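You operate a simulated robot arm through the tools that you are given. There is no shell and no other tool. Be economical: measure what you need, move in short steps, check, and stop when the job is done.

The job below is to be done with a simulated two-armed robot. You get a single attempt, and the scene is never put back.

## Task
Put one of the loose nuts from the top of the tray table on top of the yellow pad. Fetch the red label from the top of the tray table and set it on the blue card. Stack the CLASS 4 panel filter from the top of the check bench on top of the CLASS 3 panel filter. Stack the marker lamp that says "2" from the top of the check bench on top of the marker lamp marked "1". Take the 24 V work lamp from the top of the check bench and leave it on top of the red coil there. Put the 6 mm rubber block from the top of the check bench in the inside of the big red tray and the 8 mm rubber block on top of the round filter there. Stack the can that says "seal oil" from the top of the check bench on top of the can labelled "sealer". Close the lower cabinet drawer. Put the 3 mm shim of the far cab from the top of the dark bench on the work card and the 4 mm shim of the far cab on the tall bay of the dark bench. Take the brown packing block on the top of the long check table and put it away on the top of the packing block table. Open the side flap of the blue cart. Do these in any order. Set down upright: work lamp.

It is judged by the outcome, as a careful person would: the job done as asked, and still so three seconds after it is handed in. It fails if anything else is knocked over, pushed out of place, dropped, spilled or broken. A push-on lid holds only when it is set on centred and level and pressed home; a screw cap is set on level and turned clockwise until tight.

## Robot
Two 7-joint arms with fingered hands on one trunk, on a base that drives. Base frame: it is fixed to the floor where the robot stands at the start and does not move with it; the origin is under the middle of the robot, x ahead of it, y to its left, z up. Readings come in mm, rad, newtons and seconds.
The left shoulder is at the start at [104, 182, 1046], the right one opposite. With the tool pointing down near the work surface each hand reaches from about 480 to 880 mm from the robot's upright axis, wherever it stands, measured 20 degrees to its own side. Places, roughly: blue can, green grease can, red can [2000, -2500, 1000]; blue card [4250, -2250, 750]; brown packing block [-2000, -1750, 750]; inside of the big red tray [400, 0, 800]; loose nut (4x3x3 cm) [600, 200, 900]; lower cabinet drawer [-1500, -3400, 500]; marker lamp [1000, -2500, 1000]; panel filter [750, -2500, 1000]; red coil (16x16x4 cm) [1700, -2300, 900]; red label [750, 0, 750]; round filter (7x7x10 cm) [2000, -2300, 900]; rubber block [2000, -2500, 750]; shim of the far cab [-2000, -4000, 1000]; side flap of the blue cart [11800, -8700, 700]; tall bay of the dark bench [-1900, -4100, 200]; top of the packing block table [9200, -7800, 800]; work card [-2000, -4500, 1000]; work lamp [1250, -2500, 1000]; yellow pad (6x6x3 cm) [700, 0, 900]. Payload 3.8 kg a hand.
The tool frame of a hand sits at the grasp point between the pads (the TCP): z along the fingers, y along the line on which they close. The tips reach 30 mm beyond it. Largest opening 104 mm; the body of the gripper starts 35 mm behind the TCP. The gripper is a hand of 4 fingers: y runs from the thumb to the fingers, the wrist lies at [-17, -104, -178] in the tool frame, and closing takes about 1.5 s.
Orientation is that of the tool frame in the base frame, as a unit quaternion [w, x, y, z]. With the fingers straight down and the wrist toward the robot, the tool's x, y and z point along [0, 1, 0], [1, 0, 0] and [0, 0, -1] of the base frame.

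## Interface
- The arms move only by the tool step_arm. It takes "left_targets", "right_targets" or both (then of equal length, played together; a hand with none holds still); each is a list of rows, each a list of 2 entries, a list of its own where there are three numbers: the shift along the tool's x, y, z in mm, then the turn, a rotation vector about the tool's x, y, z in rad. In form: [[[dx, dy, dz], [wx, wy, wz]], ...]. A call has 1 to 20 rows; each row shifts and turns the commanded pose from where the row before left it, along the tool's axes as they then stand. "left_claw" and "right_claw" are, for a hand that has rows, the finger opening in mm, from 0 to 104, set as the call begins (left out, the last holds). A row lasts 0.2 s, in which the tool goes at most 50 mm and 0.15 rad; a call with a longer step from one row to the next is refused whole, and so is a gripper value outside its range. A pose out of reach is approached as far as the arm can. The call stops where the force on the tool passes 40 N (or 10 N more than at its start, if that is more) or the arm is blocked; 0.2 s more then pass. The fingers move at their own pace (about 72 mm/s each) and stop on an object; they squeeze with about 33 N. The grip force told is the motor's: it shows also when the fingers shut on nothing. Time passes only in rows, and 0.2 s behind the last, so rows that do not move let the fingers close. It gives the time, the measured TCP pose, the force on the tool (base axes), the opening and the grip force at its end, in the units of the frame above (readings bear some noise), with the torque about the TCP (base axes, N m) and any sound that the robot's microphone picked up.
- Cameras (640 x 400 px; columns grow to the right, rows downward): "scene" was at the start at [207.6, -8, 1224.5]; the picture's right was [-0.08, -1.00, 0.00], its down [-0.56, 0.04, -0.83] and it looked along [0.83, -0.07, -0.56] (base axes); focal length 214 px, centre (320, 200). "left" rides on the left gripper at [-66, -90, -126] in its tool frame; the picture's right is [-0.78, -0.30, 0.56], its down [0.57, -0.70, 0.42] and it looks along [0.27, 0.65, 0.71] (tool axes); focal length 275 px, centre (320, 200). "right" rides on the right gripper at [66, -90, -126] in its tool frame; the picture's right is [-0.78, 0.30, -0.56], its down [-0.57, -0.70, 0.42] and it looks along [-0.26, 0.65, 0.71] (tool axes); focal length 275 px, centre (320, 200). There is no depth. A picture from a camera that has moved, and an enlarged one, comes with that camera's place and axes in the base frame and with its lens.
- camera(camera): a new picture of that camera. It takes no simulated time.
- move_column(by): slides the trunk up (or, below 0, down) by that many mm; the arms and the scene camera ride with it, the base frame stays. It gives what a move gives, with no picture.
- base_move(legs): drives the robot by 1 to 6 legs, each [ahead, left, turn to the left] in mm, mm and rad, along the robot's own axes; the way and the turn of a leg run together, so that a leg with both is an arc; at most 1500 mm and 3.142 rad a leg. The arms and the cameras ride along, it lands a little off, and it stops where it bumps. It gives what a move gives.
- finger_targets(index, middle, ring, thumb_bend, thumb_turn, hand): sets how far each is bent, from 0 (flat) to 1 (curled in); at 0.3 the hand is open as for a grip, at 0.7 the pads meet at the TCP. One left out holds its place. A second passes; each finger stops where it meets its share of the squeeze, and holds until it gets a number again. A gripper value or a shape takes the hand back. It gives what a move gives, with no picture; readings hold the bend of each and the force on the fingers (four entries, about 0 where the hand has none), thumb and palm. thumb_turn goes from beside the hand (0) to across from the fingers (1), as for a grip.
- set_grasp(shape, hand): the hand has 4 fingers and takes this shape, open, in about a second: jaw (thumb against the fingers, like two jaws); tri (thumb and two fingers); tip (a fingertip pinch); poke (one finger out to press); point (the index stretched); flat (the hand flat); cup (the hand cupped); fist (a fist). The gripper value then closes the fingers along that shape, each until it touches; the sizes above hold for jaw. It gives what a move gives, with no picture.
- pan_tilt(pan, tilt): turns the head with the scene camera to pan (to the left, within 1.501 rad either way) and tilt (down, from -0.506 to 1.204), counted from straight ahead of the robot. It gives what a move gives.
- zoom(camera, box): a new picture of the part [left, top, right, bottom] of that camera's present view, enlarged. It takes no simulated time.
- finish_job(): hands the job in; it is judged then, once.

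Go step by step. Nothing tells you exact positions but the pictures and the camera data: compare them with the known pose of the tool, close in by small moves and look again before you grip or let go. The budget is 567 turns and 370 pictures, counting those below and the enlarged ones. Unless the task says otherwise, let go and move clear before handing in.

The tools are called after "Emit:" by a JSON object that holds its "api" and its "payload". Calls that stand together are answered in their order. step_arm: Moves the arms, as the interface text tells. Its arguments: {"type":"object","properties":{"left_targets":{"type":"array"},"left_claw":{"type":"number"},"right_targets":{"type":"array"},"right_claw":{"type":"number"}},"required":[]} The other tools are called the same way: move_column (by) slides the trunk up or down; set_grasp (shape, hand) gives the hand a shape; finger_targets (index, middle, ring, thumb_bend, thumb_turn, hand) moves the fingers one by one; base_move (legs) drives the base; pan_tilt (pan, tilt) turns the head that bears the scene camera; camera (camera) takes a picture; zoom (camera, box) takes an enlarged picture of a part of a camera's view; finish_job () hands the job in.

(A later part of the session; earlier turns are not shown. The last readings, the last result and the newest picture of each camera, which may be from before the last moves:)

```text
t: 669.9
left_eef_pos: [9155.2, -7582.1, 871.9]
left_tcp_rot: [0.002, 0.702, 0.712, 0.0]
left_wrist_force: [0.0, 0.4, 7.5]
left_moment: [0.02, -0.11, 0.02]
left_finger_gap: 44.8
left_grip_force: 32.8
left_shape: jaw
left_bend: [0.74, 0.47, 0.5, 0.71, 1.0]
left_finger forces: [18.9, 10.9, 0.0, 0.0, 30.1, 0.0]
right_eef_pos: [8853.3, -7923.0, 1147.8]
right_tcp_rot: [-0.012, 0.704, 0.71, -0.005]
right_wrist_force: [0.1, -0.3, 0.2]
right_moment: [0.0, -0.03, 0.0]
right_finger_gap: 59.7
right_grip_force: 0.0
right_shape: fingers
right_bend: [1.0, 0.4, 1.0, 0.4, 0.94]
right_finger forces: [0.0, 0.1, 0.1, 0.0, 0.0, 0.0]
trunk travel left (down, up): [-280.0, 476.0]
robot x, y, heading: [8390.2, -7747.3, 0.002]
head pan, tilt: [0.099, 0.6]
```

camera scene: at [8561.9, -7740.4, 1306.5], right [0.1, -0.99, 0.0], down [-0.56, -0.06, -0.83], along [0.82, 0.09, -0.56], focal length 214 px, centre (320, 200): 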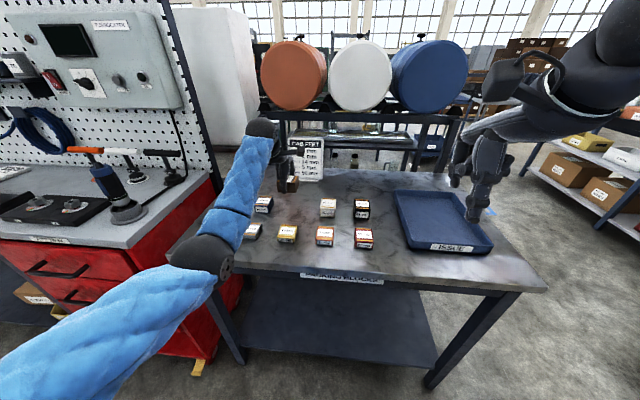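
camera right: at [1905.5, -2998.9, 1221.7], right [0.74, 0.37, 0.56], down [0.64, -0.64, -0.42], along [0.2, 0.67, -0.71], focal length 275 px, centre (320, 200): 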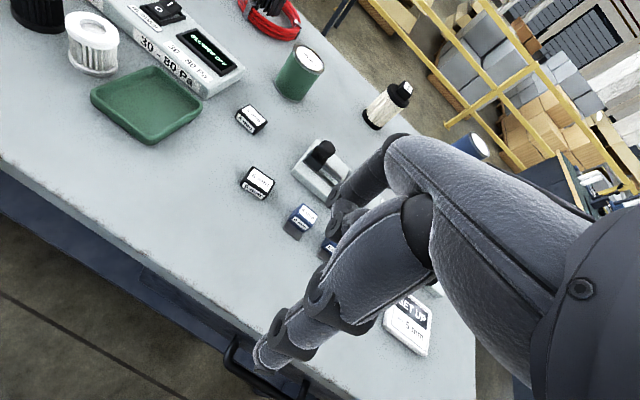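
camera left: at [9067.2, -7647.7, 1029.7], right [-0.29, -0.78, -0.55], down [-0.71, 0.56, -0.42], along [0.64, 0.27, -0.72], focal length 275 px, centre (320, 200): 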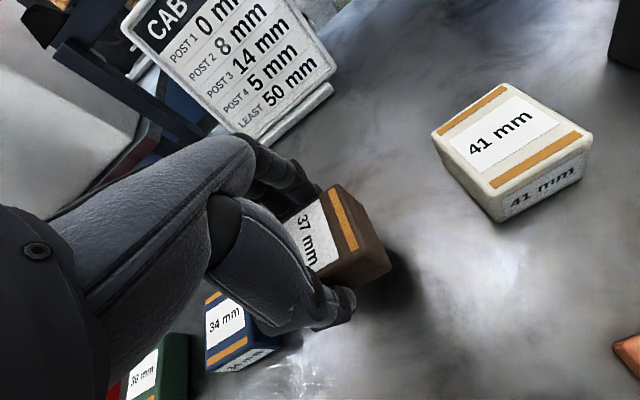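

Contact at z 872. I'll release and rise.

Emit:
{"api": "step_arm", "payload": {"left_targets": [[[0, 0, 0], [0, 0, 0]], [[0, 0, 0], [0, 0, 0]], [[0, 0, 0], [0, 0, 0]], [[0, 0, 0], [0, 0, 0]], [[0, 0, -20], [0, 0, 0]], [[0, 0, -40], [0, 0, 0]], [[0, 0, -40], [0, 0, 0]], [[0, 0, -40], [0, 0, 0]], [[0, 0, -40], [0, 0, 0]], [[0, -40, 0], [0, 0, 0]], [[0, -40, 0], [0, 0, 0]]], "left_claw": 84}}

Emit:
{"api": "camera", "payload": {"camera": "left"}}

Emit:
{"api": "zoom", "payload": {"camera": "scene", "box": [200, 140, 420, 270]}}

```text
t: 672.3
left_eef_pos: [9077.7, -7583.6, 1051.4]
left_tcp_rot: [0.0, 0.702, 0.712, -0.001]
left_wrist_force: [0.7, 0.2, -0.5]
left_moment: [0.0, -0.03, 0.0]
left_finger_gap: 83.8
left_grip_force: 0.2
left_shape: jaw
left_bend: [0.27, 0.34, 0.31, 0.46, 0.98]
left_finger forces: [0.0, 0.0, 0.0, 0.1, 0.0, 0.1]
right_eef_pos: [8852.9, -7923.6, 1149.4]
right_tcp_rot: [-0.013, 0.705, 0.709, -0.005]
right_wrist_force: [-0.4, 0.0, 0.3]
right_moment: [-0.01, -0.01, 0.0]
right_finger_gap: 59.4
right_grip_force: 0.0
right_shape: fingers
right_bend: [1.0, 0.4, 1.0, 0.4, 0.94]
right_finger forces: [0.1, 0.0, 0.0, 0.0, 0.1, 0.1]
trunk travel left (down, up): [-280.0, 476.0]
robot x, y, heading: [8392.9, -7749.0, 0.007]
head pan, tilt: [0.099, 0.6]
```

```text
61 pictures are left
camera left: at [8988.0, -7650.4, 1177.1], right [-0.29, -0.78, -0.55], down [-0.71, 0.56, -0.42], along [0.64, 0.27, -0.72], focal length 275 px, centre (320, 200)
```

left: 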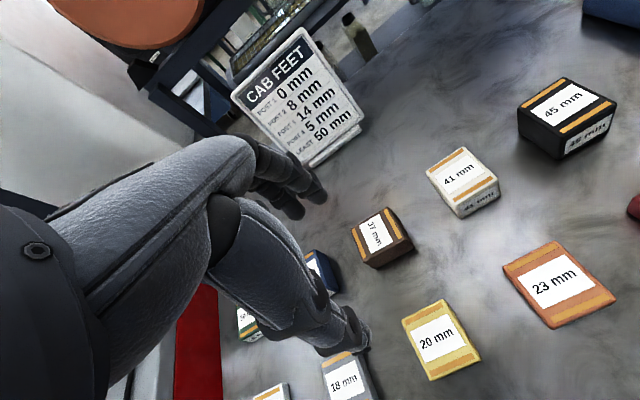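

```text
2.91 times, centred on (310, 205) of scene
camera zoom: at [8561.7, -7740.3, 1306.5], right [0.1, -0.99, 0.0], down [-0.56, -0.06, -0.83], along [0.82, 0.09, -0.56], focal length 624 px, centre (349, 186)
```

zoom: 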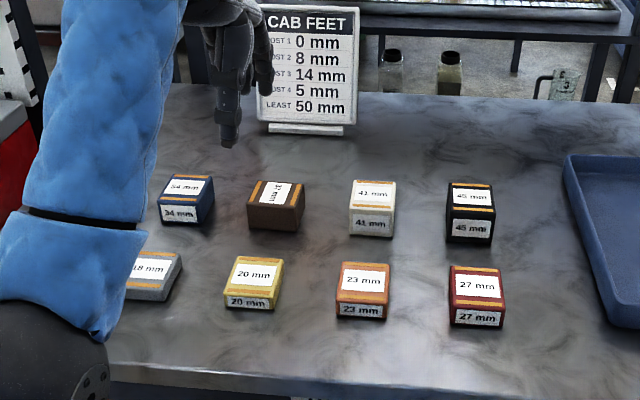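

The block is put away in its slot. Last task: the blue cart's side flap near (11800, -8700). I'll back away, raise the trunk, and look for a route.

Emit:
{"api": "base_move", "payload": {"legs": [[-250, 0, 0]]}}

Emit:
{"api": "move_column", "payload": {"by": 300}}

Emit:
{"api": "pan_tilt", "payload": {"pan": -0.35, "tilt": 0.3}}

Emit:
{"api": "camera", "payload": {"camera": "scene"}}

```text
t: 674.1
left_eef_pos: [8822.7, -7586.3, 1052.3]
left_tcp_rot: [0.001, 0.703, 0.711, -0.002]
left_wrist_force: [-0.6, -0.1, -0.4]
left_moment: [0.0, 0.01, 0.01]
left_finger_gap: 83.7
left_grip_force: 0.1
left_shape: jaw
left_bend: [0.27, 0.34, 0.31, 0.46, 0.98]
left_finger forces: [0.0, 0.1, 0.1, 0.1, 0.1, 0.0]
right_eef_pos: [8597.6, -7925.4, 1148.6]
right_tcp_rot: [-0.012, 0.705, 0.709, -0.005]
right_wrist_force: [0.4, -0.1, -0.3]
right_moment: [-0.01, -0.05, 0.0]
right_finger_gap: 59.6
right_grip_force: 0.0
right_shape: fingers
right_bend: [1.0, 0.4, 1.0, 0.4, 0.94]
right_finger forces: [0.0, 0.0, 0.0, 0.0, 0.1, 0.0]
trunk travel left (down, up): [-280.0, 476.0]
robot x, y, heading: [8132.8, -7749.5, 0.002]
head pan, tilt: [0.099, 0.6]
```

```text
t: 677.1
left_eef_pos: [8821.9, -7585.0, 1351.1]
left_tcp_rot: [0.001, 0.702, 0.712, -0.001]
left_wrist_force: [-0.4, 0.3, 0.5]
left_moment: [0.0, 0.05, 0.01]
left_finger_gap: 83.9
left_grip_force: 0.0
left_shape: jaw
left_bend: [0.27, 0.34, 0.31, 0.46, 0.98]
left_finger forces: [0.0, 0.0, 0.0, 0.0, 0.0, 0.1]
right_eef_pos: [8598.2, -7925.7, 1447.6]
right_tcp_rot: [-0.012, 0.705, 0.71, -0.006]
right_wrist_force: [-0.1, 0.3, -0.1]
right_moment: [-0.02, 0.03, 0.01]
right_finger_gap: 59.7
right_grip_force: 0.0
right_shape: fingers
right_bend: [1.0, 0.4, 1.0, 0.4, 0.94]
right_finger forces: [0.0, 0.0, 0.0, 0.0, 0.0, 0.0]
trunk travel left (down, up): [-580.0, 176.0]
robot x, y, heading: [8136.5, -7751.2, 0.006]
head pan, tilt: [0.099, 0.6]
```

```text
t: 678.0
left_eef_pos: [8822.2, -7585.6, 1350.9]
left_tcp_rot: [0.001, 0.703, 0.711, -0.002]
left_wrist_force: [0.4, -0.1, 0.7]
left_moment: [-0.02, 0.04, -0.01]
left_finger_gap: 83.9
left_grip_force: 0.1
left_shape: jaw
left_bend: [0.27, 0.34, 0.31, 0.46, 0.98]
left_finger forces: [0.0, 0.0, 0.1, 0.0, 0.1, 0.1]
right_eef_pos: [8598.4, -7924.3, 1448.6]
right_tcp_rot: [-0.012, 0.705, 0.709, -0.006]
right_wrist_force: [0.3, -0.1, -0.7]
right_moment: [0.02, -0.01, 0.0]
right_finger_gap: 59.9
right_grip_force: 0.1
right_shape: fingers
right_bend: [1.0, 0.4, 1.0, 0.4, 0.94]
right_finger forces: [0.0, 0.1, 0.0, 0.0, 0.1, 0.0]
trunk travel left (down, up): [-580.0, 176.0]
robot x, y, heading: [8139.7, -7754.5, 0.008]
head pan, tilt: [-0.351, 0.3]
```

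```text
59 pictures are left
camera scene: at [8240.4, -7782.9, 1636.3], right [-0.34, -0.94, 0.0], down [-0.28, 0.1, -0.96], along [0.9, -0.32, -0.3], focal length 214 px, centre (320, 200)
```

scene: 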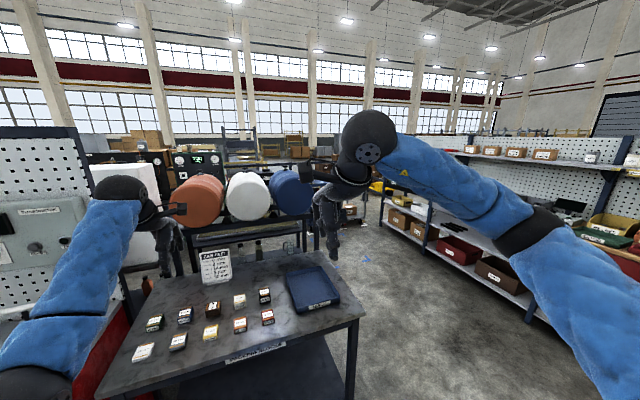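

A wide aisle runs to the right of the table. I'll sidestep and drive along it.

Emit:
{"api": "base_move", "payload": {"legs": [[0, -1250, -0.008], [1500, 0, 0], [500, 0, 0]]}}

Emit:
{"api": "pan_tilt", "payload": {"pan": 0.1, "tilt": 0.35}}

Emit:
{"api": "camera", "payload": {"camera": "scene"}}

```text
t: 693.8
left_eef_pos: [10798.9, -8861.5, 1350.8]
left_tcp_rot: [0.001, 0.704, 0.711, -0.002]
left_wrist_force: [0.8, -0.2, -0.4]
left_moment: [-0.04, 0.02, -0.07]
left_finger_gap: 84.0
left_grip_force: 0.1
left_shape: jaw
left_bend: [0.27, 0.34, 0.31, 0.46, 0.98]
left_finger forces: [0.0, 0.0, 0.1, 0.0, 0.0, 0.0]
right_eef_pos: [10573.3, -9199.7, 1448.4]
right_tcp_rot: [-0.013, 0.707, 0.707, -0.007]
right_wrist_force: [0.7, -0.2, -0.3]
right_moment: [-0.01, -0.03, -0.01]
right_finger_gap: 59.5
right_grip_force: 0.2
right_shape: fingers
right_bend: [1.0, 0.4, 1.0, 0.4, 0.94]
right_finger forces: [0.0, 0.1, 0.1, 0.0, 0.0, 0.1]
trunk travel left (down, up): [-580.0, 176.0]
robot x, y, heading: [10113.6, -9025.9, 0.001]
head pan, tilt: [-0.351, 0.3]
```

```text
t: 694.7
left_eef_pos: [10798.9, -8862.7, 1351.6]
left_tcp_rot: [0.0, 0.704, 0.71, -0.003]
left_wrist_force: [0.1, 0.6, -0.2]
left_moment: [-0.01, 0.04, 0.01]
left_finger_gap: 83.9
left_grip_force: 0.0
left_shape: jaw
left_bend: [0.27, 0.34, 0.31, 0.46, 0.98]
left_finger forces: [0.1, 0.0, 0.0, 0.0, 0.1, 0.0]
right_eef_pos: [10573.2, -9201.8, 1449.0]
right_tcp_rot: [-0.012, 0.706, 0.708, -0.006]
right_wrist_force: [0.2, 0.0, -0.2]
right_moment: [0.01, 0.0, 0.0]
right_finger_gap: 59.6
right_grip_force: 0.1
right_shape: fingers
right_bend: [1.0, 0.4, 1.0, 0.4, 0.94]
right_finger forces: [0.0, 0.0, 0.0, 0.1, 0.1, 0.0]
trunk travel left (down, up): [-580.0, 176.0]
robot x, y, heading: [10111.3, -9024.7, -0.0]
head pan, tilt: [0.099, 0.351]
```

```text
58 pictures are left
camera scene: at [10220.3, -9016.5, 1631.7], right [0.1, -0.99, 0.0], down [-0.34, -0.03, -0.94], along [0.93, 0.09, -0.34], focal length 214 px, centre (320, 200)
```

scene: 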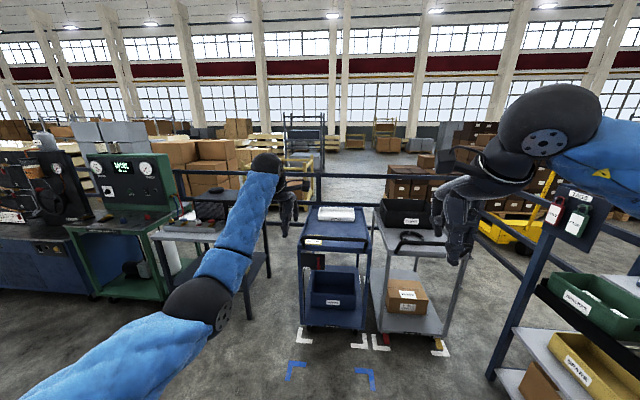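

Emit:
{"api": "zoom", "payload": {"camera": "scene", "box": [270, 190, 480, 350]}}

```text
2.50 times, centred on (375, 270) of scene
camera zoom: at [10220.3, -9016.5, 1631.7], right [0.1, -0.99, 0.0], down [-0.34, -0.03, -0.94], along [0.93, 0.09, -0.34], focal length 536 px, centre (182, 25)
```

zoom: 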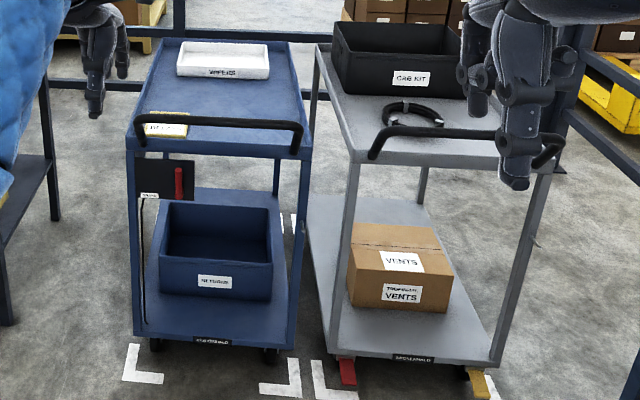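

The blue cart stands ahead; its flap should be on its left (+y) side. I'll shift left for a better view of that side.

Emit:
{"api": "base_move", "payload": {"legs": [[0, 520, 0], [500, 0, 0]]}}

Emit:
{"api": "pan_tilt", "payload": {"pan": -0.25, "tilt": 0.5}}

Emit:
{"api": "camera", "payload": {"camera": "scene"}}

Emit:
{"api": "zoom", "payload": {"camera": "scene", "box": [240, 130, 440, 330]}}

```text
t: 697.5
left_eef_pos: [10795.2, -8373.9, 1350.9]
left_tcp_rot: [0.001, 0.694, 0.72, -0.003]
left_wrist_force: [-0.4, 0.4, 1.0]
left_moment: [-0.04, 0.02, -0.01]
left_finger_gap: 83.9
left_grip_force: 0.1
left_shape: jaw
left_bend: [0.27, 0.34, 0.31, 0.46, 0.98]
left_finger forces: [0.0, 0.0, 0.0, 0.0, 0.1, 0.0]
right_eef_pos: [10578.2, -8718.1, 1450.1]
right_tcp_rot: [-0.011, 0.696, 0.718, -0.007]
right_wrist_force: [-0.3, 0.7, 0.2]
right_moment: [-0.04, 0.0, 0.03]
right_finger_gap: 59.6
right_grip_force: 0.1
right_shape: fingers
right_bend: [1.0, 0.4, 1.0, 0.4, 0.94]
right_finger forces: [0.0, 0.1, 0.0, 0.0, 0.0, 0.0]
trunk travel left (down, up): [-580.0, 176.0]
robot x, y, heading: [10112.7, -8561.3, 0.029]
head pan, tilt: [0.099, 0.351]
stopped in leg 1: the robot was blocked; the commanded pose is now the measured one
```

```text
t: 698.3
left_eef_pos: [10795.2, -8378.5, 1350.8]
left_tcp_rot: [0.0, 0.694, 0.72, -0.002]
left_wrist_force: [-0.5, 0.3, 0.1]
left_moment: [0.03, 0.02, 0.01]
left_finger_gap: 83.8
left_grip_force: 0.0
left_shape: jaw
left_bend: [0.27, 0.34, 0.31, 0.46, 0.98]
left_finger forces: [0.0, 0.0, 0.0, 0.0, 0.0, 0.0]
right_eef_pos: [10577.8, -8723.5, 1449.0]
right_tcp_rot: [-0.012, 0.696, 0.718, -0.006]
right_wrist_force: [0.4, 0.3, 0.1]
right_moment: [-0.02, -0.02, -0.01]
right_finger_gap: 59.7
right_grip_force: 0.1
right_shape: fingers
right_bend: [1.0, 0.4, 1.0, 0.4, 0.94]
right_finger forces: [0.0, 0.0, 0.0, 0.0, 0.0, 0.0]
trunk travel left (down, up): [-580.0, 176.0]
robot x, y, heading: [10113.4, -8556.5, 0.028]
head pan, tilt: [-0.25, 0.499]
```

```text
56 pictures are left
camera scene: at [10217.2, -8580.0, 1618.0], right [-0.22, -0.98, 0.0], down [-0.47, 0.11, -0.88], along [0.86, -0.19, -0.48], focal length 214 px, centre (320, 200)
```

scene: 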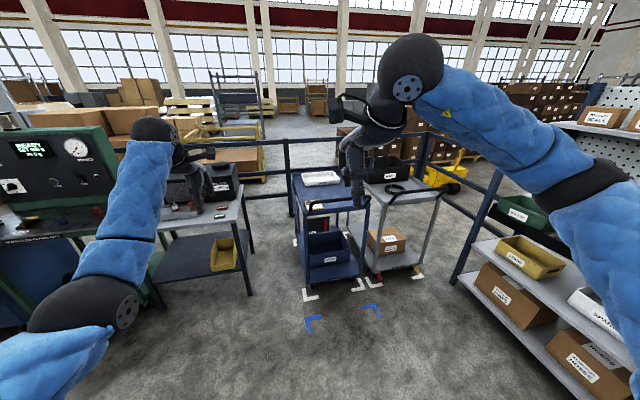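

```text
2.00 times, centred on (340, 230) of scene
camera zoom: at [10217.2, -8580.0, 1618.0], right [-0.22, -0.98, 0.0], down [-0.47, 0.11, -0.88], along [0.86, -0.19, -0.48], focal length 429 px, centre (280, 140)
```

zoom: 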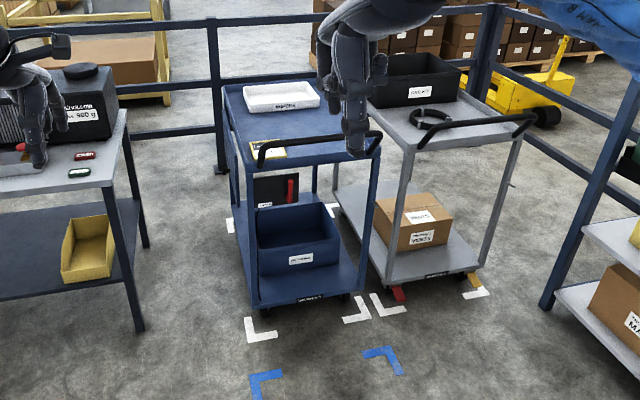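

Emit:
{"api": "base_move", "payload": {"legs": [[0, -60, -0.028], [480, 0, 0]]}}

Emit:
{"api": "pan_tilt", "payload": {"pan": -0.2, "tilt": 0.7}}

Emit:
{"api": "camera", "payload": {"camera": "scene"}}

Emit:
{"api": "camera", "payload": {"camera": "left"}}

```text
t: 701.8
left_eef_pos: [11284.3, -8459.7, 1350.4]
left_tcp_rot: [0.0, 0.706, 0.708, -0.002]
left_wrist_force: [-0.1, -0.2, 0.0]
left_moment: [-0.01, 0.0, 0.02]
left_finger_gap: 84.0
left_grip_force: 0.1
left_shape: jaw
left_bend: [0.27, 0.34, 0.31, 0.46, 0.98]
left_finger forces: [0.0, 0.0, 0.1, 0.1, 0.1, 0.0]
right_eef_pos: [11056.3, -8796.1, 1448.7]
right_tcp_rot: [-0.012, 0.708, 0.706, -0.006]
right_wrist_force: [-0.3, 0.0, -0.4]
right_moment: [-0.02, -0.03, -0.02]
right_finger_gap: 59.5
right_grip_force: 0.0
right_shape: fingers
right_bend: [1.0, 0.4, 1.0, 0.4, 0.94]
right_finger forces: [0.1, 0.0, 0.1, 0.0, 0.0, 0.1]
trunk travel left (down, up): [-580.0, 176.0]
robot x, y, heading: [10596.3, -8618.7, 0.001]
head pan, tilt: [-0.25, 0.499]
```

```text
t: 702.5
left_eef_pos: [11283.9, -8459.0, 1350.4]
left_tcp_rot: [0.0, 0.706, 0.708, -0.002]
left_wrist_force: [0.0, 0.5, 0.6]
left_moment: [-0.04, 0.01, 0.03]
left_finger_gap: 83.9
left_grip_force: 0.0
left_shape: jaw
left_bend: [0.27, 0.34, 0.31, 0.46, 0.98]
left_finger forces: [0.1, 0.1, 0.0, 0.0, 0.0, 0.0]
right_eef_pos: [11056.8, -8797.3, 1448.8]
right_tcp_rot: [-0.012, 0.708, 0.706, -0.006]
right_wrist_force: [0.5, 0.3, 0.1]
right_moment: [0.0, 0.05, 0.01]
right_finger_gap: 59.5
right_grip_force: 0.0
right_shape: fingers
right_bend: [1.0, 0.4, 1.0, 0.4, 0.94]
right_finger forces: [0.0, 0.1, 0.0, 0.0, 0.0, 0.1]
trunk travel left (down, up): [-580.0, 176.0]
robot x, y, heading: [10600.7, -8620.0, -0.004]
head pan, tilt: [-0.201, 0.7]
```

```text
54 pictures are left
camera scene: at [10695.9, -8636.8, 1600.3], right [-0.2, -0.98, 0.0], down [-0.63, 0.13, -0.77], along [0.75, -0.16, -0.64], focal length 214 px, centre (320, 200)
```

scene: 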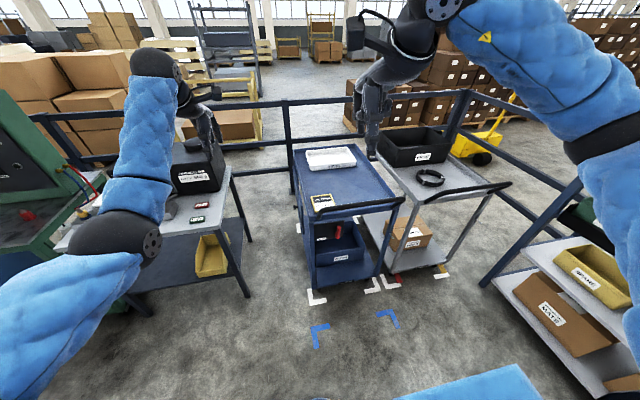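

```text
53 pictures are left
camera left: at [11195.1, -8525.5, 1476.3], right [-0.29, -0.78, -0.55], down [-0.71, 0.57, -0.42], along [0.65, 0.27, -0.72], focal length 275 px, centre (320, 200)
```

left: 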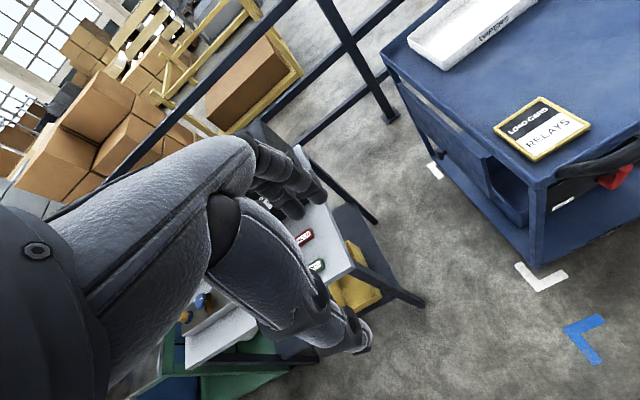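

Emit:
{"api": "zoom", "payload": {"camera": "left", "box": [370, 30, 640, 280]}}

Emit:
{"api": "zoom", "payload": {"camera": "scene", "box": [280, 140, 420, 310]}}

```text
1.60 times, centred on (505, 155) of left
camera zoom: at [11195.1, -8525.5, 1476.3], right [-0.29, -0.78, -0.55], down [-0.71, 0.57, -0.42], along [0.65, 0.27, -0.72], focal length 440 px, centre (24, 272)
```

zoom: 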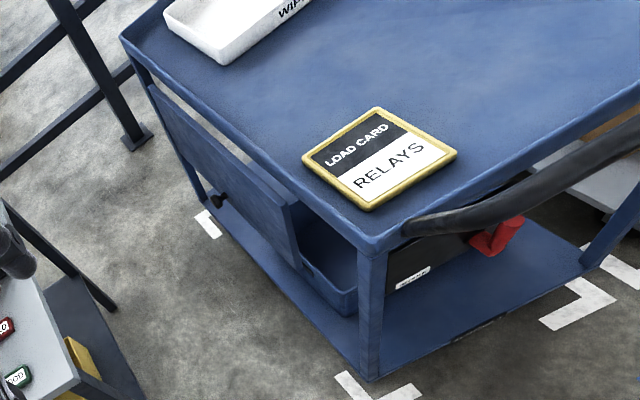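

```text
2.35 times, centred on (350, 225) of scene
camera zoom: at [10695.9, -8636.8, 1600.3], right [-0.2, -0.98, 0.0], down [-0.63, 0.13, -0.77], along [0.75, -0.16, -0.64], focal length 505 px, centre (249, 141)
```

zoom: 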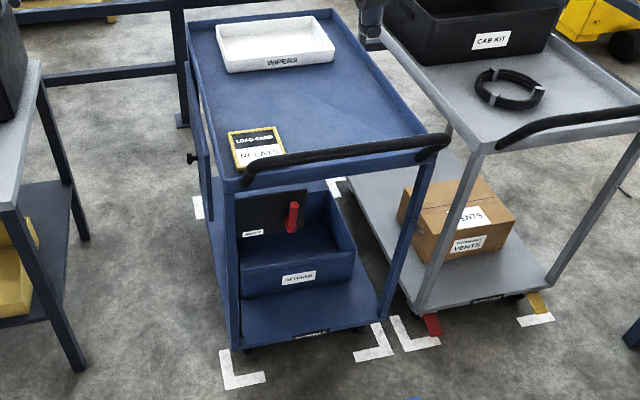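

I can now make it out: the flap is a blue panel on the cart's left side (z ≈ 603–843), with a black knob at its bottom centre, (11808, -8690, 612), so it's hinged at the top. I'll tuck the right hand back and position the robot so the left hand can reach along that side.

Emit:
{"api": "step_arm", "payload": {"right_targets": [[[-20, -45, 0], [0, 0, 0]], [[-20, -45, 0], [0, 0, 0]], [[-20, -40, 0], [0, 0, 0]], [[0, 0, 0], [0, 0, 0]]]}}

Emit:
{"api": "base_move", "payload": {"legs": [[0, -80, 0], [400, 0, 0]]}}

Emit:
{"api": "move_column", "payload": {"by": -230}}

Emit:
{"api": "camera", "payload": {"camera": "scene"}}

```text
t: 703.5
left_eef_pos: [11285.4, -8459.4, 1350.1]
left_tcp_rot: [0.0, 0.706, 0.709, -0.002]
left_wrist_force: [-0.2, -0.6, -0.2]
left_moment: [0.02, 0.02, 0.0]
left_finger_gap: 83.8
left_grip_force: 0.1
left_shape: jaw
left_bend: [0.27, 0.34, 0.31, 0.46, 0.98]
left_finger forces: [0.1, 0.0, 0.0, 0.0, 0.1, 0.1]
right_eef_pos: [10925.6, -8856.3, 1451.1]
right_tcp_rot: [-0.012, 0.708, 0.707, -0.007]
right_wrist_force: [-0.2, -0.6, -0.8]
right_moment: [-0.02, 0.04, -0.01]
right_finger_gap: 59.7
right_grip_force: 0.0
right_shape: fingers
right_bend: [1.0, 0.4, 1.0, 0.4, 0.94]
right_finger forces: [0.1, 0.0, 0.1, 0.0, 0.0, 0.0]
trunk travel left (down, up): [-580.0, 176.0]
robot x, y, heading: [10598.1, -8618.6, -0.008]
head pan, tilt: [-0.201, 0.7]
```

```text
t: 706.6
left_eef_pos: [11674.0, -8539.6, 1350.3]
left_tcp_rot: [0.0, 0.705, 0.709, -0.003]
left_wrist_force: [-0.4, 0.4, 0.5]
left_moment: [-0.01, 0.01, 0.0]
left_finger_gap: 84.2
left_grip_force: 0.0
left_shape: jaw
left_bend: [0.27, 0.34, 0.31, 0.46, 0.98]
left_finger forces: [0.0, 0.0, 0.0, 0.0, 0.0, 0.0]
right_eef_pos: [11317.3, -8937.7, 1451.0]
right_tcp_rot: [-0.012, 0.706, 0.708, -0.006]
right_wrist_force: [0.7, 0.4, 0.1]
right_moment: [0.0, -0.02, -0.02]
right_finger_gap: 59.5
right_grip_force: 0.1
right_shape: fingers
right_bend: [1.0, 0.4, 1.0, 0.4, 0.94]
right_finger forces: [0.0, 0.0, 0.1, 0.1, 0.0, 0.1]
trunk travel left (down, up): [-580.0, 176.0]
robot x, y, heading: [10989.4, -8701.9, 0.001]
head pan, tilt: [-0.201, 0.7]
```

```text
t: 709.0
left_eef_pos: [11674.6, -8540.4, 1120.9]
left_tcp_rot: [0.0, 0.705, 0.709, -0.001]
left_wrist_force: [0.0, 0.2, -0.4]
left_moment: [0.03, -0.04, 0.0]
left_finger_gap: 83.7
left_grip_force: 0.0
left_shape: jaw
left_bend: [0.27, 0.34, 0.31, 0.46, 0.98]
left_finger forces: [0.1, 0.0, 0.0, 0.0, 0.0, 0.0]
right_eef_pos: [11315.9, -8937.3, 1221.2]
right_tcp_rot: [-0.011, 0.707, 0.707, -0.006]
right_wrist_force: [-0.1, -0.3, -0.4]
right_moment: [0.0, 0.0, 0.02]
right_finger_gap: 59.3
right_grip_force: 0.0
right_shape: fingers
right_bend: [1.0, 0.4, 1.0, 0.4, 0.94]
right_finger forces: [0.0, 0.0, 0.0, 0.1, 0.1, 0.1]
trunk travel left (down, up): [-350.0, 406.0]
robot x, y, heading: [10986.4, -8702.3, -0.001]
head pan, tilt: [-0.201, 0.7]
```

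```text
50 pictures are left
camera scene: at [11127.2, -8719.0, 1369.0], right [-0.2, -0.98, 0.0], down [-0.63, 0.13, -0.76], along [0.75, -0.15, -0.64], focal length 214 px, centre (320, 200)
```

scene: 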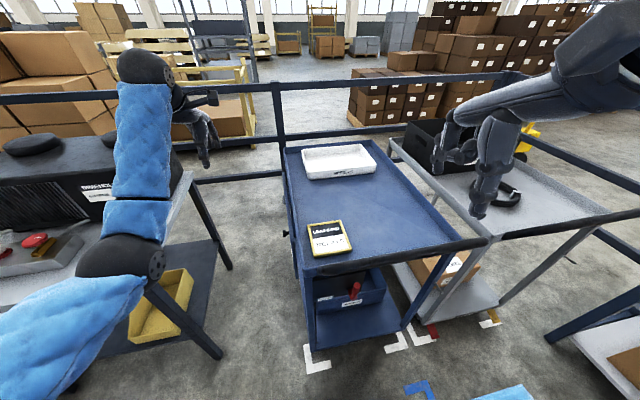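

I'll roll the left hand 90° so the fingers point toward the cart, while still high and clear.

Emit:
{"api": "step_arm", "payload": {"left_targets": [[[0, 0, 0], [0, -0.15, 0]], [[0, 0, 0], [0, -0.15, 0]], [[0, 0, 0], [0, -0.15, 0]], [[0, 0, 0], [0, -0.15, 0]], [[0, 0, 0], [0, -0.15, 0]], [[0, 0, 0], [0, -0.15, 0]], [[0, 0, 0], [0, -0.15, 0]], [[0, 0, 0], [0, -0.15, 0]], [[0, 0, 0], [0, -0.15, 0]], [[0, 0, 0], [0, -0.15, 0]], [[0, 0, 0], [0, -0.07, 0]], [[0, 0, 0], [0, 0, 0]]]}}

Emit:
{"api": "camera", "payload": {"camera": "scene"}}

```text
t: 711.6
left_eef_pos: [11673.7, -8540.0, 1120.6]
left_tcp_rot: [0.502, 0.497, 0.502, -0.5]
left_wrist_force: [0.5, -0.2, -0.7]
left_moment: [0.03, 0.0, 0.04]
left_finger_gap: 83.8
left_grip_force: 0.0
left_shape: jaw
left_bend: [0.27, 0.34, 0.31, 0.46, 0.98]
left_finger forces: [0.0, 0.1, 0.0, 0.1, 0.1, 0.0]
right_eef_pos: [11316.1, -8936.6, 1220.4]
right_tcp_rot: [-0.011, 0.706, 0.708, -0.005]
right_wrist_force: [0.1, -0.5, -0.3]
right_moment: [-0.02, -0.01, 0.02]
right_finger_gap: 59.6
right_grip_force: 0.0
right_shape: fingers
right_bend: [1.0, 0.4, 1.0, 0.4, 0.94]
right_finger forces: [0.0, 0.0, 0.0, 0.0, 0.1, 0.0]
trunk travel left (down, up): [-350.0, 406.0]
robot x, y, heading: [10984.7, -8701.0, -0.005]
head pan, tilt: [-0.201, 0.7]
```

```text
49 pictures are left
camera scene: at [11127.5, -8718.9, 1368.9], right [-0.2, -0.98, 0.0], down [-0.63, 0.13, -0.76], along [0.75, -0.15, -0.64], focal length 214 px, centre (320, 200)
```

scene: 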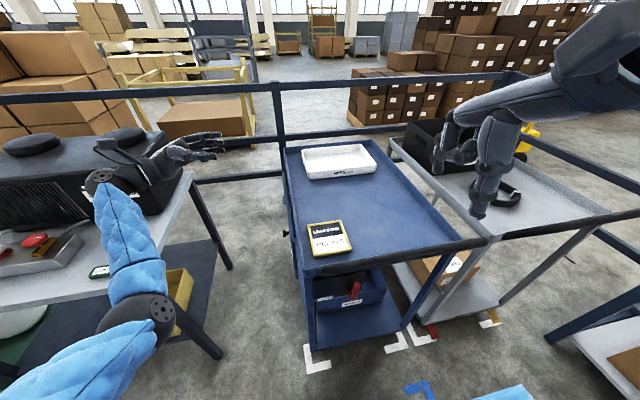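

The roll worked: fingers now point at the cart. I'll lower the trunk and bring the hand down alongside the flap, keeping off it for now.

Emit:
{"api": "move_column", "payload": {"by": -200}}

Emit:
{"api": "step_arm", "payload": {"left_targets": [[[0, 35, 20], [0, 0, 0]], [[0, 35, 20], [0, 0, 0]], [[0, 35, 20], [0, 0, 0]], [[35, 29, 0], [0, 0, 0]], [[45, 0, 0], [0, 0, 0]], [[45, 0, 0], [0, 0, 0]], [[45, 0, 0], [0, 0, 0]], [[45, 0, 0], [0, 0, 0]], [[45, 0, 0], [0, 0, 0]], [[0, 0, 0], [0, 0, 0]]], "left_claw": 104}}

Emit:
{"api": "camera", "payload": {"camera": "left"}}

Emit:
{"api": "camera", "payload": {"camera": "scene"}}

```text
t: 713.8
left_eef_pos: [11673.0, -8539.4, 921.5]
left_tcp_rot: [0.502, 0.497, 0.502, -0.499]
left_wrist_force: [-0.2, -0.5, -0.1]
left_moment: [0.01, 0.01, 0.02]
left_finger_gap: 83.7
left_grip_force: 0.1
left_shape: jaw
left_bend: [0.27, 0.34, 0.31, 0.46, 0.98]
left_finger forces: [0.0, 0.0, 0.1, 0.1, 0.0, 0.1]
right_eef_pos: [11357.5, -8937.3, 991.7]
right_tcp_rot: [-0.05, 0.705, 0.706, -0.044]
right_wrist_force: [-0.2, -0.1, 0.7]
right_moment: [0.02, -0.05, -0.02]
right_finger_gap: 59.6
right_grip_force: 0.1
right_shape: fingers
right_bend: [1.0, 0.4, 1.0, 0.4, 0.94]
right_finger forces: [0.0, 0.1, 0.0, 0.0, 0.1, 0.0]
trunk travel left (down, up): [-150.0, 606.0]
robot x, y, heading: [10986.9, -8702.1, -0.004]
head pan, tilt: [-0.201, 0.7]
```

```text
t: 716.0
left_eef_pos: [11756.7, -8614.0, 696.8]
left_tcp_rot: [0.502, 0.497, 0.503, -0.498]
left_wrist_force: [0.7, 0.1, 0.8]
left_moment: [-0.02, 0.01, 0.02]
left_finger_gap: 103.9
left_grip_force: 0.0
left_shape: jaw
left_bend: [0.3, 0.3, 0.3, 0.3, 0.97]
left_finger forces: [0.0, 0.1, 0.1, 0.0, 0.0, 0.0]
left hand out of reach, approached as far as the arm can: row 6, 7, 8, 9
right_eef_pos: [11357.7, -8938.4, 992.3]
right_tcp_rot: [-0.05, 0.705, 0.706, -0.045]
right_wrist_force: [0.8, -0.3, 0.0]
right_moment: [-0.02, 0.0, 0.03]
right_finger_gap: 59.8
right_grip_force: 0.0
right_shape: fingers
right_bend: [1.0, 0.4, 1.0, 0.4, 0.94]
right_finger forces: [0.0, 0.0, 0.1, 0.1, 0.0, 0.0]
trunk travel left (down, up): [-150.0, 606.0]
robot x, y, heading: [10985.2, -8697.8, 0.003]
head pan, tilt: [-0.201, 0.7]
```

```text
48 pictures are left
camera left: at [11665.7, -8488.0, 762.7], right [-0.29, -0.56, 0.78], down [-0.7, -0.43, -0.57], along [0.65, -0.71, -0.27], focal length 275 px, centre (320, 200)
```

left: 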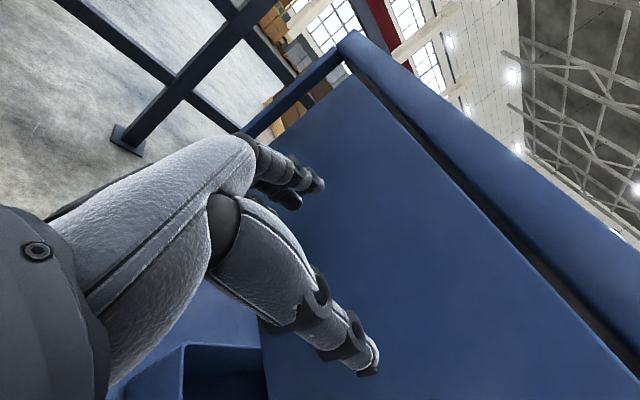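

```text
47 pictures are left
camera scene: at [11218.0, -8719.0, 1163.2], right [-0.2, -0.98, 0.0], down [-0.63, 0.13, -0.76], along [0.75, -0.15, -0.64], focal length 214 px, centre (320, 200)
```

scene: 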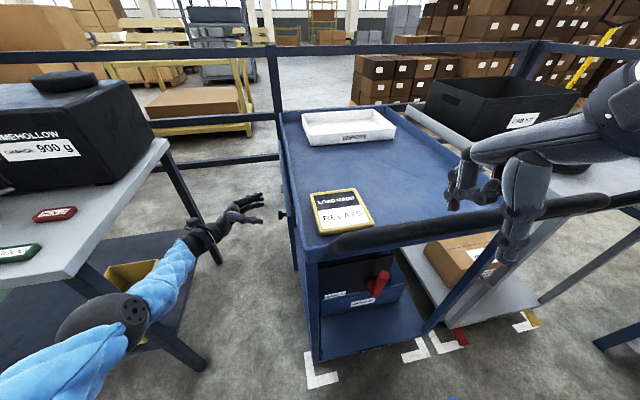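

Emit:
{"api": "step_arm", "payload": {"right_targets": [[[-20, 0, -40], [0, 0, 0]], [[-20, 0, -40], [0, 0, 0]], [[-20, 0, -40], [0, 0, 0]], [[0, 0, -30], [0, 0, 0]], [[0, 0, 0], [0, 0, 0]]]}}

Emit:
{"api": "base_move", "payload": {"legs": [[90, 0, 0]]}}

Emit:
{"api": "step_arm", "payload": {"left_targets": [[[30, -5, 0], [0, 0, 0]], [[30, -5, 0], [0, 0, 0]], [[25, -5, 0], [0, 0, 0]], [[0, 0, 0], [0, 0, 0]]]}}

Emit:
{"api": "camera", "payload": {"camera": "left"}}

Emit:
{"api": "zoom", "payload": {"camera": "scene", "box": [190, 130, 350, 290]}}

```text
t: 717.2
left_eef_pos: [11756.0, -8613.7, 696.3]
left_tcp_rot: [0.501, 0.497, 0.503, -0.499]
left_wrist_force: [0.1, -0.6, -0.8]
left_moment: [0.0, 0.04, -0.05]
left_finger_gap: 103.7
left_grip_force: 0.1
left_shape: jaw
left_bend: [0.3, 0.3, 0.3, 0.3, 0.97]
left_finger forces: [0.0, 0.1, 0.1, 0.1, 0.0, 0.0]
right_eef_pos: [11377.1, -8998.5, 1142.2]
right_tcp_rot: [-0.052, 0.705, 0.706, -0.045]
right_wrist_force: [-0.1, -0.8, 0.1]
right_moment: [-0.01, -0.01, 0.0]
right_finger_gap: 59.5
right_grip_force: 0.1
right_shape: fingers
right_bend: [1.0, 0.4, 1.0, 0.4, 0.94]
right_finger forces: [0.1, 0.0, 0.0, 0.0, 0.0, 0.0]
trunk travel left (down, up): [-150.0, 606.0]
robot x, y, heading: [10986.5, -8701.8, 0.002]
head pan, tilt: [-0.201, 0.7]
```

```text
t: 718.3
left_eef_pos: [11845.6, -8611.5, 695.1]
left_tcp_rot: [0.502, 0.496, 0.503, -0.499]
left_wrist_force: [0.3, -0.3, 0.3]
left_moment: [-0.04, 0.03, -0.01]
left_finger_gap: 103.6
left_grip_force: 0.1
left_shape: jaw
left_bend: [0.3, 0.3, 0.3, 0.3, 0.97]
left_finger forces: [0.0, 0.0, 0.0, 0.0, 0.0, 0.1]
right_eef_pos: [11467.3, -8997.6, 1139.5]
right_tcp_rot: [-0.05, 0.704, 0.707, -0.044]
right_wrist_force: [-0.1, 1.1, -0.9]
right_moment: [0.0, 0.01, 0.0]
right_finger_gap: 59.5
right_grip_force: 0.1
right_shape: fingers
right_bend: [1.0, 0.4, 1.0, 0.4, 0.94]
right_finger forces: [0.0, 0.1, 0.0, 0.0, 0.1, 0.0]
trunk travel left (down, up): [-150.0, 606.0]
robot x, y, heading: [11079.1, -8698.4, 0.005]
head pan, tilt: [-0.201, 0.7]
```

```text
t: 719.3
left_eef_pos: [11818.3, -8620.1, 657.2]
left_tcp_rot: [0.502, 0.496, 0.504, -0.498]
left_wrist_force: [0.0, -0.2, -0.5]
left_moment: [0.0, 0.01, 0.0]
left_finger_gap: 103.8
left_grip_force: 0.1
left_shape: jaw
left_bend: [0.3, 0.3, 0.3, 0.3, 0.97]
left_finger forces: [0.0, 0.0, 0.0, 0.0, 0.1, 0.1]
left hand out of reach, approached as far as the arm can: row 1, 2, 3
right_eef_pos: [11466.4, -8997.9, 1141.8]
right_tcp_rot: [-0.051, 0.705, 0.706, -0.043]
right_wrist_force: [0.2, 0.0, -0.2]
right_moment: [0.01, 0.05, -0.01]
right_finger_gap: 59.2
right_grip_force: 0.1
right_shape: fingers
right_bend: [1.0, 0.4, 1.0, 0.4, 0.94]
right_finger forces: [0.1, 0.1, 0.0, 0.1, 0.0, 0.0]
trunk travel left (down, up): [-150.0, 606.0]
robot x, y, heading: [11075.2, -8700.3, -0.002]
head pan, tilt: [-0.201, 0.7]
```

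```text
46 pictures are left
camera left: at [11727.0, -8494.6, 723.7], right [-0.29, -0.56, 0.78], down [-0.7, -0.43, -0.57], along [0.65, -0.71, -0.27], focal length 275 px, centre (320, 200)
```

left: 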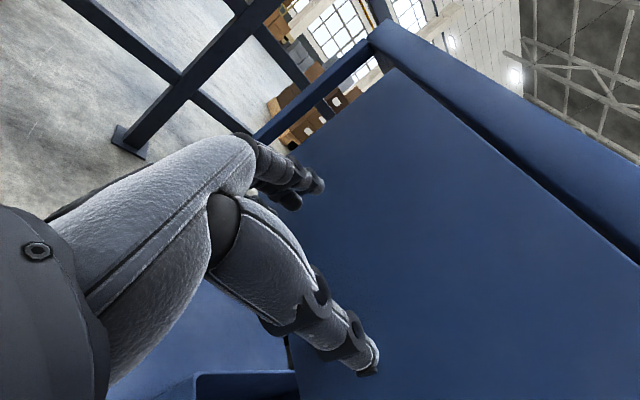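

```text
2.50 times, centred on (270, 210) of scene
camera zoom: at [11307.2, -8718.6, 1163.2], right [-0.2, -0.98, 0.0], down [-0.63, 0.13, -0.76], along [0.75, -0.15, -0.64], focal length 536 px, centre (445, 175)
```

zoom: 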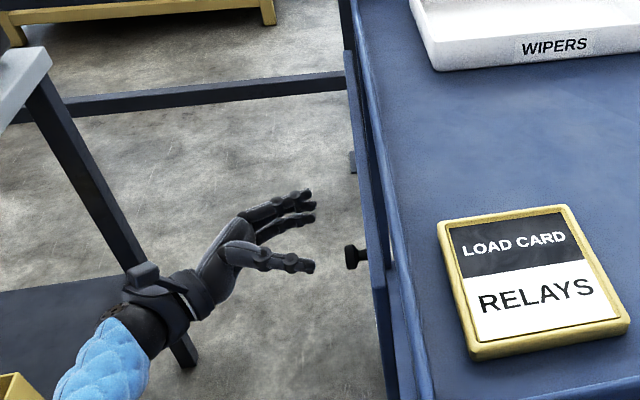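

Emit:
{"api": "move_column", "payload": {"by": -50}}

Emit:
{"api": "zoom", "payload": {"camera": "scene", "box": [190, 130, 350, 290]}}

```text
t: 720.2
left_eef_pos: [11818.8, -8620.1, 609.9]
left_tcp_rot: [0.503, 0.497, 0.502, -0.499]
left_wrist_force: [-0.3, 0.3, -0.2]
left_moment: [0.02, -0.05, -0.03]
left_finger_gap: 103.8
left_grip_force: 0.2
left_shape: jaw
left_bend: [0.3, 0.3, 0.3, 0.3, 0.97]
left_finger forces: [0.0, 0.0, 0.1, 0.1, 0.0, 0.0]
right_eef_pos: [11467.2, -8996.5, 1091.3]
right_tcp_rot: [-0.05, 0.705, 0.707, -0.044]
right_wrist_force: [0.0, -0.7, -0.3]
right_moment: [0.04, -0.04, -0.02]
right_finger_gap: 59.6
right_grip_force: 0.0
right_shape: fingers
right_bend: [1.0, 0.4, 1.0, 0.4, 0.94]
right_finger forces: [0.1, 0.0, 0.0, 0.0, 0.1, 0.0]
trunk travel left (down, up): [-100.0, 656.0]
robot x, y, heading: [11076.1, -8697.7, -0.001]
head pan, tilt: [-0.201, 0.7]
```

```text
2.50 times, centred on (270, 210) of scene
camera zoom: at [11336.0, -8718.4, 1110.6], right [-0.2, -0.98, 0.0], down [-0.63, 0.13, -0.77], along [0.75, -0.15, -0.64], focal length 536 px, centre (445, 175)
```

zoom: 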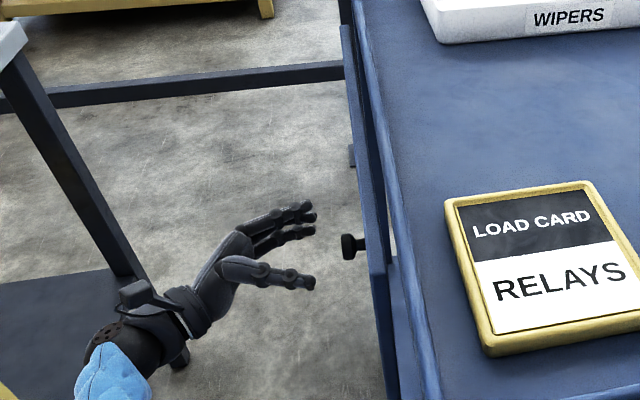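

The hand brackets the knob at (11812, -8690, 604). I'll move in toward it.

Emit:
{"api": "step_arm", "payload": {"left_targets": [[[2, -4, 20], [0, 0, 0]], [[2, -3, 20], [0, 0, 0]], [[0, 0, 14], [0, 0, 0]], [[0, 0, 0], [0, 0, 0]]]}}

Emit:
{"api": "zoom", "payload": {"camera": "scene", "box": [230, 150, 330, 260]}}

Emit:
{"api": "camera", "payload": {"camera": "left"}}

```text
t: 721.2
left_eef_pos: [11812.5, -8673.3, 606.6]
left_tcp_rot: [0.502, 0.496, 0.504, -0.499]
left_wrist_force: [0.4, -0.4, -0.5]
left_moment: [-0.01, -0.02, -0.02]
left_finger_gap: 103.9
left_grip_force: 0.0
left_shape: jaw
left_bend: [0.3, 0.3, 0.3, 0.3, 0.97]
left_finger forces: [0.0, 0.1, 0.0, 0.1, 0.0, 0.0]
right_eef_pos: [11466.7, -8998.0, 1091.1]
right_tcp_rot: [-0.051, 0.704, 0.707, -0.045]
right_wrist_force: [0.6, 0.5, 0.5]
right_moment: [-0.03, -0.01, 0.01]
right_finger_gap: 59.7
right_grip_force: 0.1
right_shape: fingers
right_bend: [1.0, 0.4, 1.0, 0.4, 0.94]
right_finger forces: [0.0, 0.0, 0.1, 0.0, 0.1, 0.0]
trunk travel left (down, up): [-100.0, 656.0]
robot x, y, heading: [11076.0, -8702.3, -0.006]
head pan, tilt: [-0.201, 0.7]
```

```text
3.64 times, centred on (280, 205) of scene
camera zoom: at [11336.8, -8718.5, 1110.2], right [-0.2, -0.98, 0.0], down [-0.63, 0.13, -0.76], along [0.75, -0.15, -0.64], focal length 780 px, centre (466, 182)
```

zoom: 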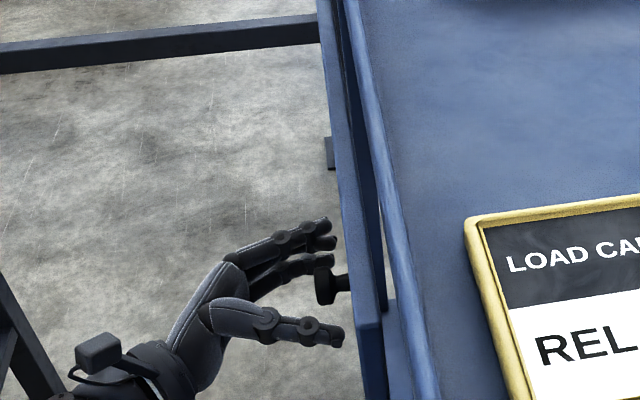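

```text
42 pictures are left
camera left: at [11721.9, -8548.2, 671.7], right [-0.29, -0.56, 0.78], down [-0.7, -0.43, -0.57], along [0.65, -0.71, -0.27], focal length 275 px, centre (320, 200)
```

left: 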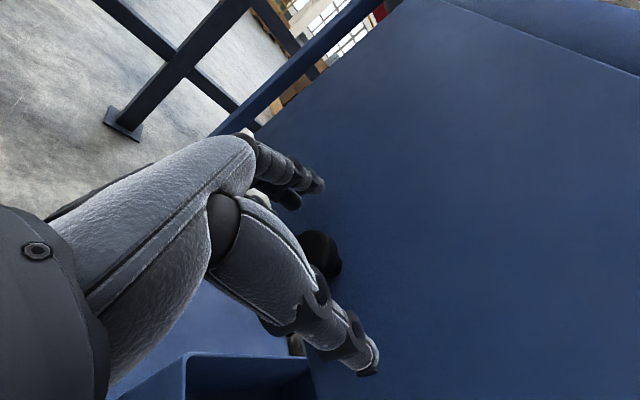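

The knob sits right in the jaw. I'll close on it.

Emit:
{"api": "step_arm", "payload": {"left_targets": [[[0, 0, 0], [0, 0, 0]], [[0, 0, 0], [0, 0, 0]], [[0, 0, 0], [0, 0, 0]], [[0, 0, 0], [0, 0, 0]], [[0, 0, 0], [0, 0, 0]], [[0, 0, 0], [0, 0, 0]], [[0, 0, 0], [0, 0, 0]]], "left_claw": 5}}

Emit:
{"api": "zoom", "payload": {"camera": "scene", "box": [230, 150, 330, 260]}}

```text
t: 722.8
left_eef_pos: [11812.7, -8674.4, 607.3]
left_tcp_rot: [0.502, 0.497, 0.502, -0.499]
left_wrist_force: [-7.7, -4.5, 4.4]
left_moment: [-0.05, -0.01, -0.2]
left_finger_gap: 23.2
left_grip_force: 32.9
left_shape: jaw
left_bend: [0.73, 0.56, 0.62, 0.76, 1.0]
left_finger forces: [13.1, 6.5, 0.0, 0.0, 25.0, 0.0]
right_eef_pos: [11466.2, -8997.3, 1090.8]
right_tcp_rot: [-0.05, 0.705, 0.706, -0.045]
right_wrist_force: [1.0, 0.0, -0.5]
right_moment: [0.02, -0.01, -0.04]
right_finger_gap: 59.8
right_grip_force: 0.1
right_shape: fingers
right_bend: [1.0, 0.4, 1.0, 0.4, 0.94]
right_finger forces: [0.0, 0.0, 0.1, 0.0, 0.0, 0.0]
trunk travel left (down, up): [-100.0, 656.0]
robot x, y, heading: [11082.2, -8701.1, -0.001]
head pan, tilt: [-0.201, 0.7]
```

```text
3.64 times, centred on (280, 205) of scene
camera zoom: at [11335.8, -8718.9, 1110.5], right [-0.2, -0.98, 0.0], down [-0.63, 0.13, -0.77], along [0.75, -0.15, -0.64], focal length 780 px, centre (466, 182)
```

zoom: 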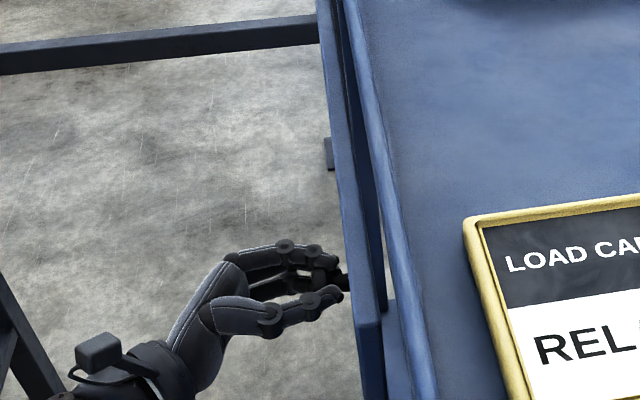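

Gripped at 23 mm. I'll gently pull outward to test how the flap moves.

Emit:
{"api": "step_arm", "payload": {"left_targets": [[[0, 0, -10], [0, 0, 0]], [[-1, 0, -10], [0, 0, 0]], [[-1, 0, -10], [0, 0, 0]], [[0, 0, 0], [0, 0, 0]]]}}

Emit:
{"api": "zoom", "payload": {"camera": "scene", "box": [230, 120, 330, 260]}}

```text
t: 723.8
left_eef_pos: [11811.4, -8643.4, 613.4]
left_tcp_rot: [0.505, 0.498, 0.5, -0.497]
left_wrist_force: [-5.3, -12.5, 22.9]
left_moment: [-0.28, -0.23, -0.24]
left_finger_gap: 22.6
left_grip_force: 32.7
left_shape: jaw
left_bend: [0.73, 0.57, 0.62, 0.76, 1.0]
left_finger forces: [25.7, 6.4, 0.0, 0.1, 25.7, 0.1]
right_eef_pos: [11463.7, -8999.2, 1091.4]
right_tcp_rot: [-0.049, 0.705, 0.706, -0.044]
right_wrist_force: [-0.1, 0.4, -0.4]
right_moment: [-0.01, -0.01, 0.0]
right_finger_gap: 59.6
right_grip_force: 0.1
right_shape: fingers
right_bend: [1.0, 0.4, 1.0, 0.4, 0.94]
right_finger forces: [0.0, 0.0, 0.1, 0.0, 0.1, 0.1]
trunk travel left (down, up): [-100.0, 656.0]
robot x, y, heading: [11076.8, -8702.7, -0.0]
head pan, tilt: [-0.201, 0.7]
```

```text
2.86 times, centred on (280, 190) of scene
camera zoom: at [11334.1, -8719.6, 1111.1], right [-0.2, -0.98, 0.0], down [-0.63, 0.13, -0.77], along [0.75, -0.15, -0.64], focal length 613 px, centre (434, 229)
```

zoom: 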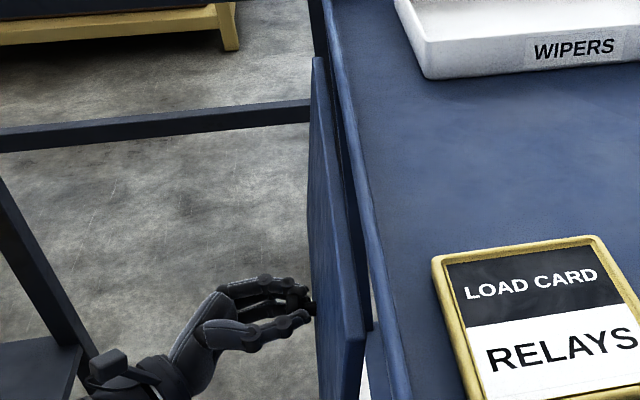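

The flap swings out from a top hinge, matching my arc model (radius ≈ 239 mm about z 843). I'll follow the arc, rotating the hand along with it.

Emit:
{"api": "step_arm", "payload": {"left_targets": [[[-4, 0, 0], [0, 0, 0]], [[-6.7, 0, -22.9], [0, 0.1, 0]], [[-6.7, 0, -22.9], [0, 0.1, 0]], [[-6.7, 0, -22.9], [0, 0.1, 0]], [[-6.7, 0, -22.9], [0, 0.1, 0]], [[0, 0, 0], [0, 0, 0]]]}}

Emit:
{"api": "camera", "payload": {"camera": "scene"}}

```text
t: 724.7
left_eef_pos: [11811.7, -8602.4, 640.5]
left_tcp_rot: [0.443, 0.556, 0.547, -0.442]
left_wrist_force: [-10.2, -11.0, 11.0]
left_moment: [-0.2, -0.01, -0.2]
left_finger_gap: 22.5
left_grip_force: 33.0
left_shape: jaw
left_bend: [0.73, 0.58, 0.62, 0.76, 1.0]
left_finger forces: [17.6, 5.7, 0.0, 0.0, 27.6, 0.0]
right_eef_pos: [11466.1, -8998.7, 1090.6]
right_tcp_rot: [-0.051, 0.705, 0.706, -0.045]
right_wrist_force: [-0.4, -0.3, -0.1]
right_moment: [0.0, 0.01, -0.01]
right_finger_gap: 59.4
right_grip_force: 0.1
right_shape: fingers
right_bend: [1.0, 0.4, 1.0, 0.4, 0.94]
right_finger forces: [0.0, 0.0, 0.0, 0.0, 0.1, 0.0]
trunk travel left (down, up): [-100.0, 656.0]
robot x, y, heading: [11079.8, -8697.1, -0.004]
head pan, tilt: [-0.201, 0.7]
stopped in row 4 (left hand): the force on the tool passed its limit at 41 N (the readings are from after the stop); the commanded pose is now the measured one
```

```text
39 pictures are left
camera scene: at [11336.0, -8719.7, 1109.9], right [-0.2, -0.98, 0.0], down [-0.63, 0.13, -0.77], along [0.75, -0.15, -0.64], focal length 214 px, centre (320, 200)
```

scene: 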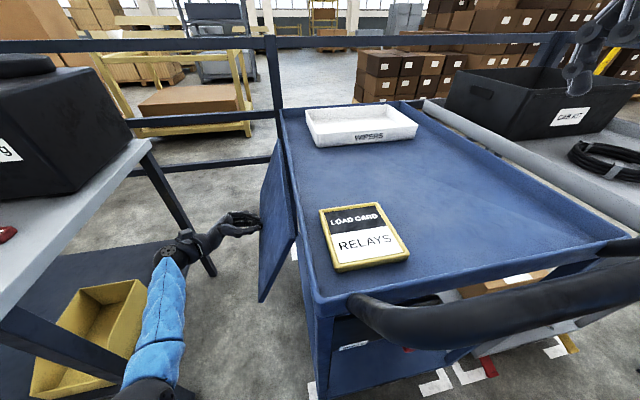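

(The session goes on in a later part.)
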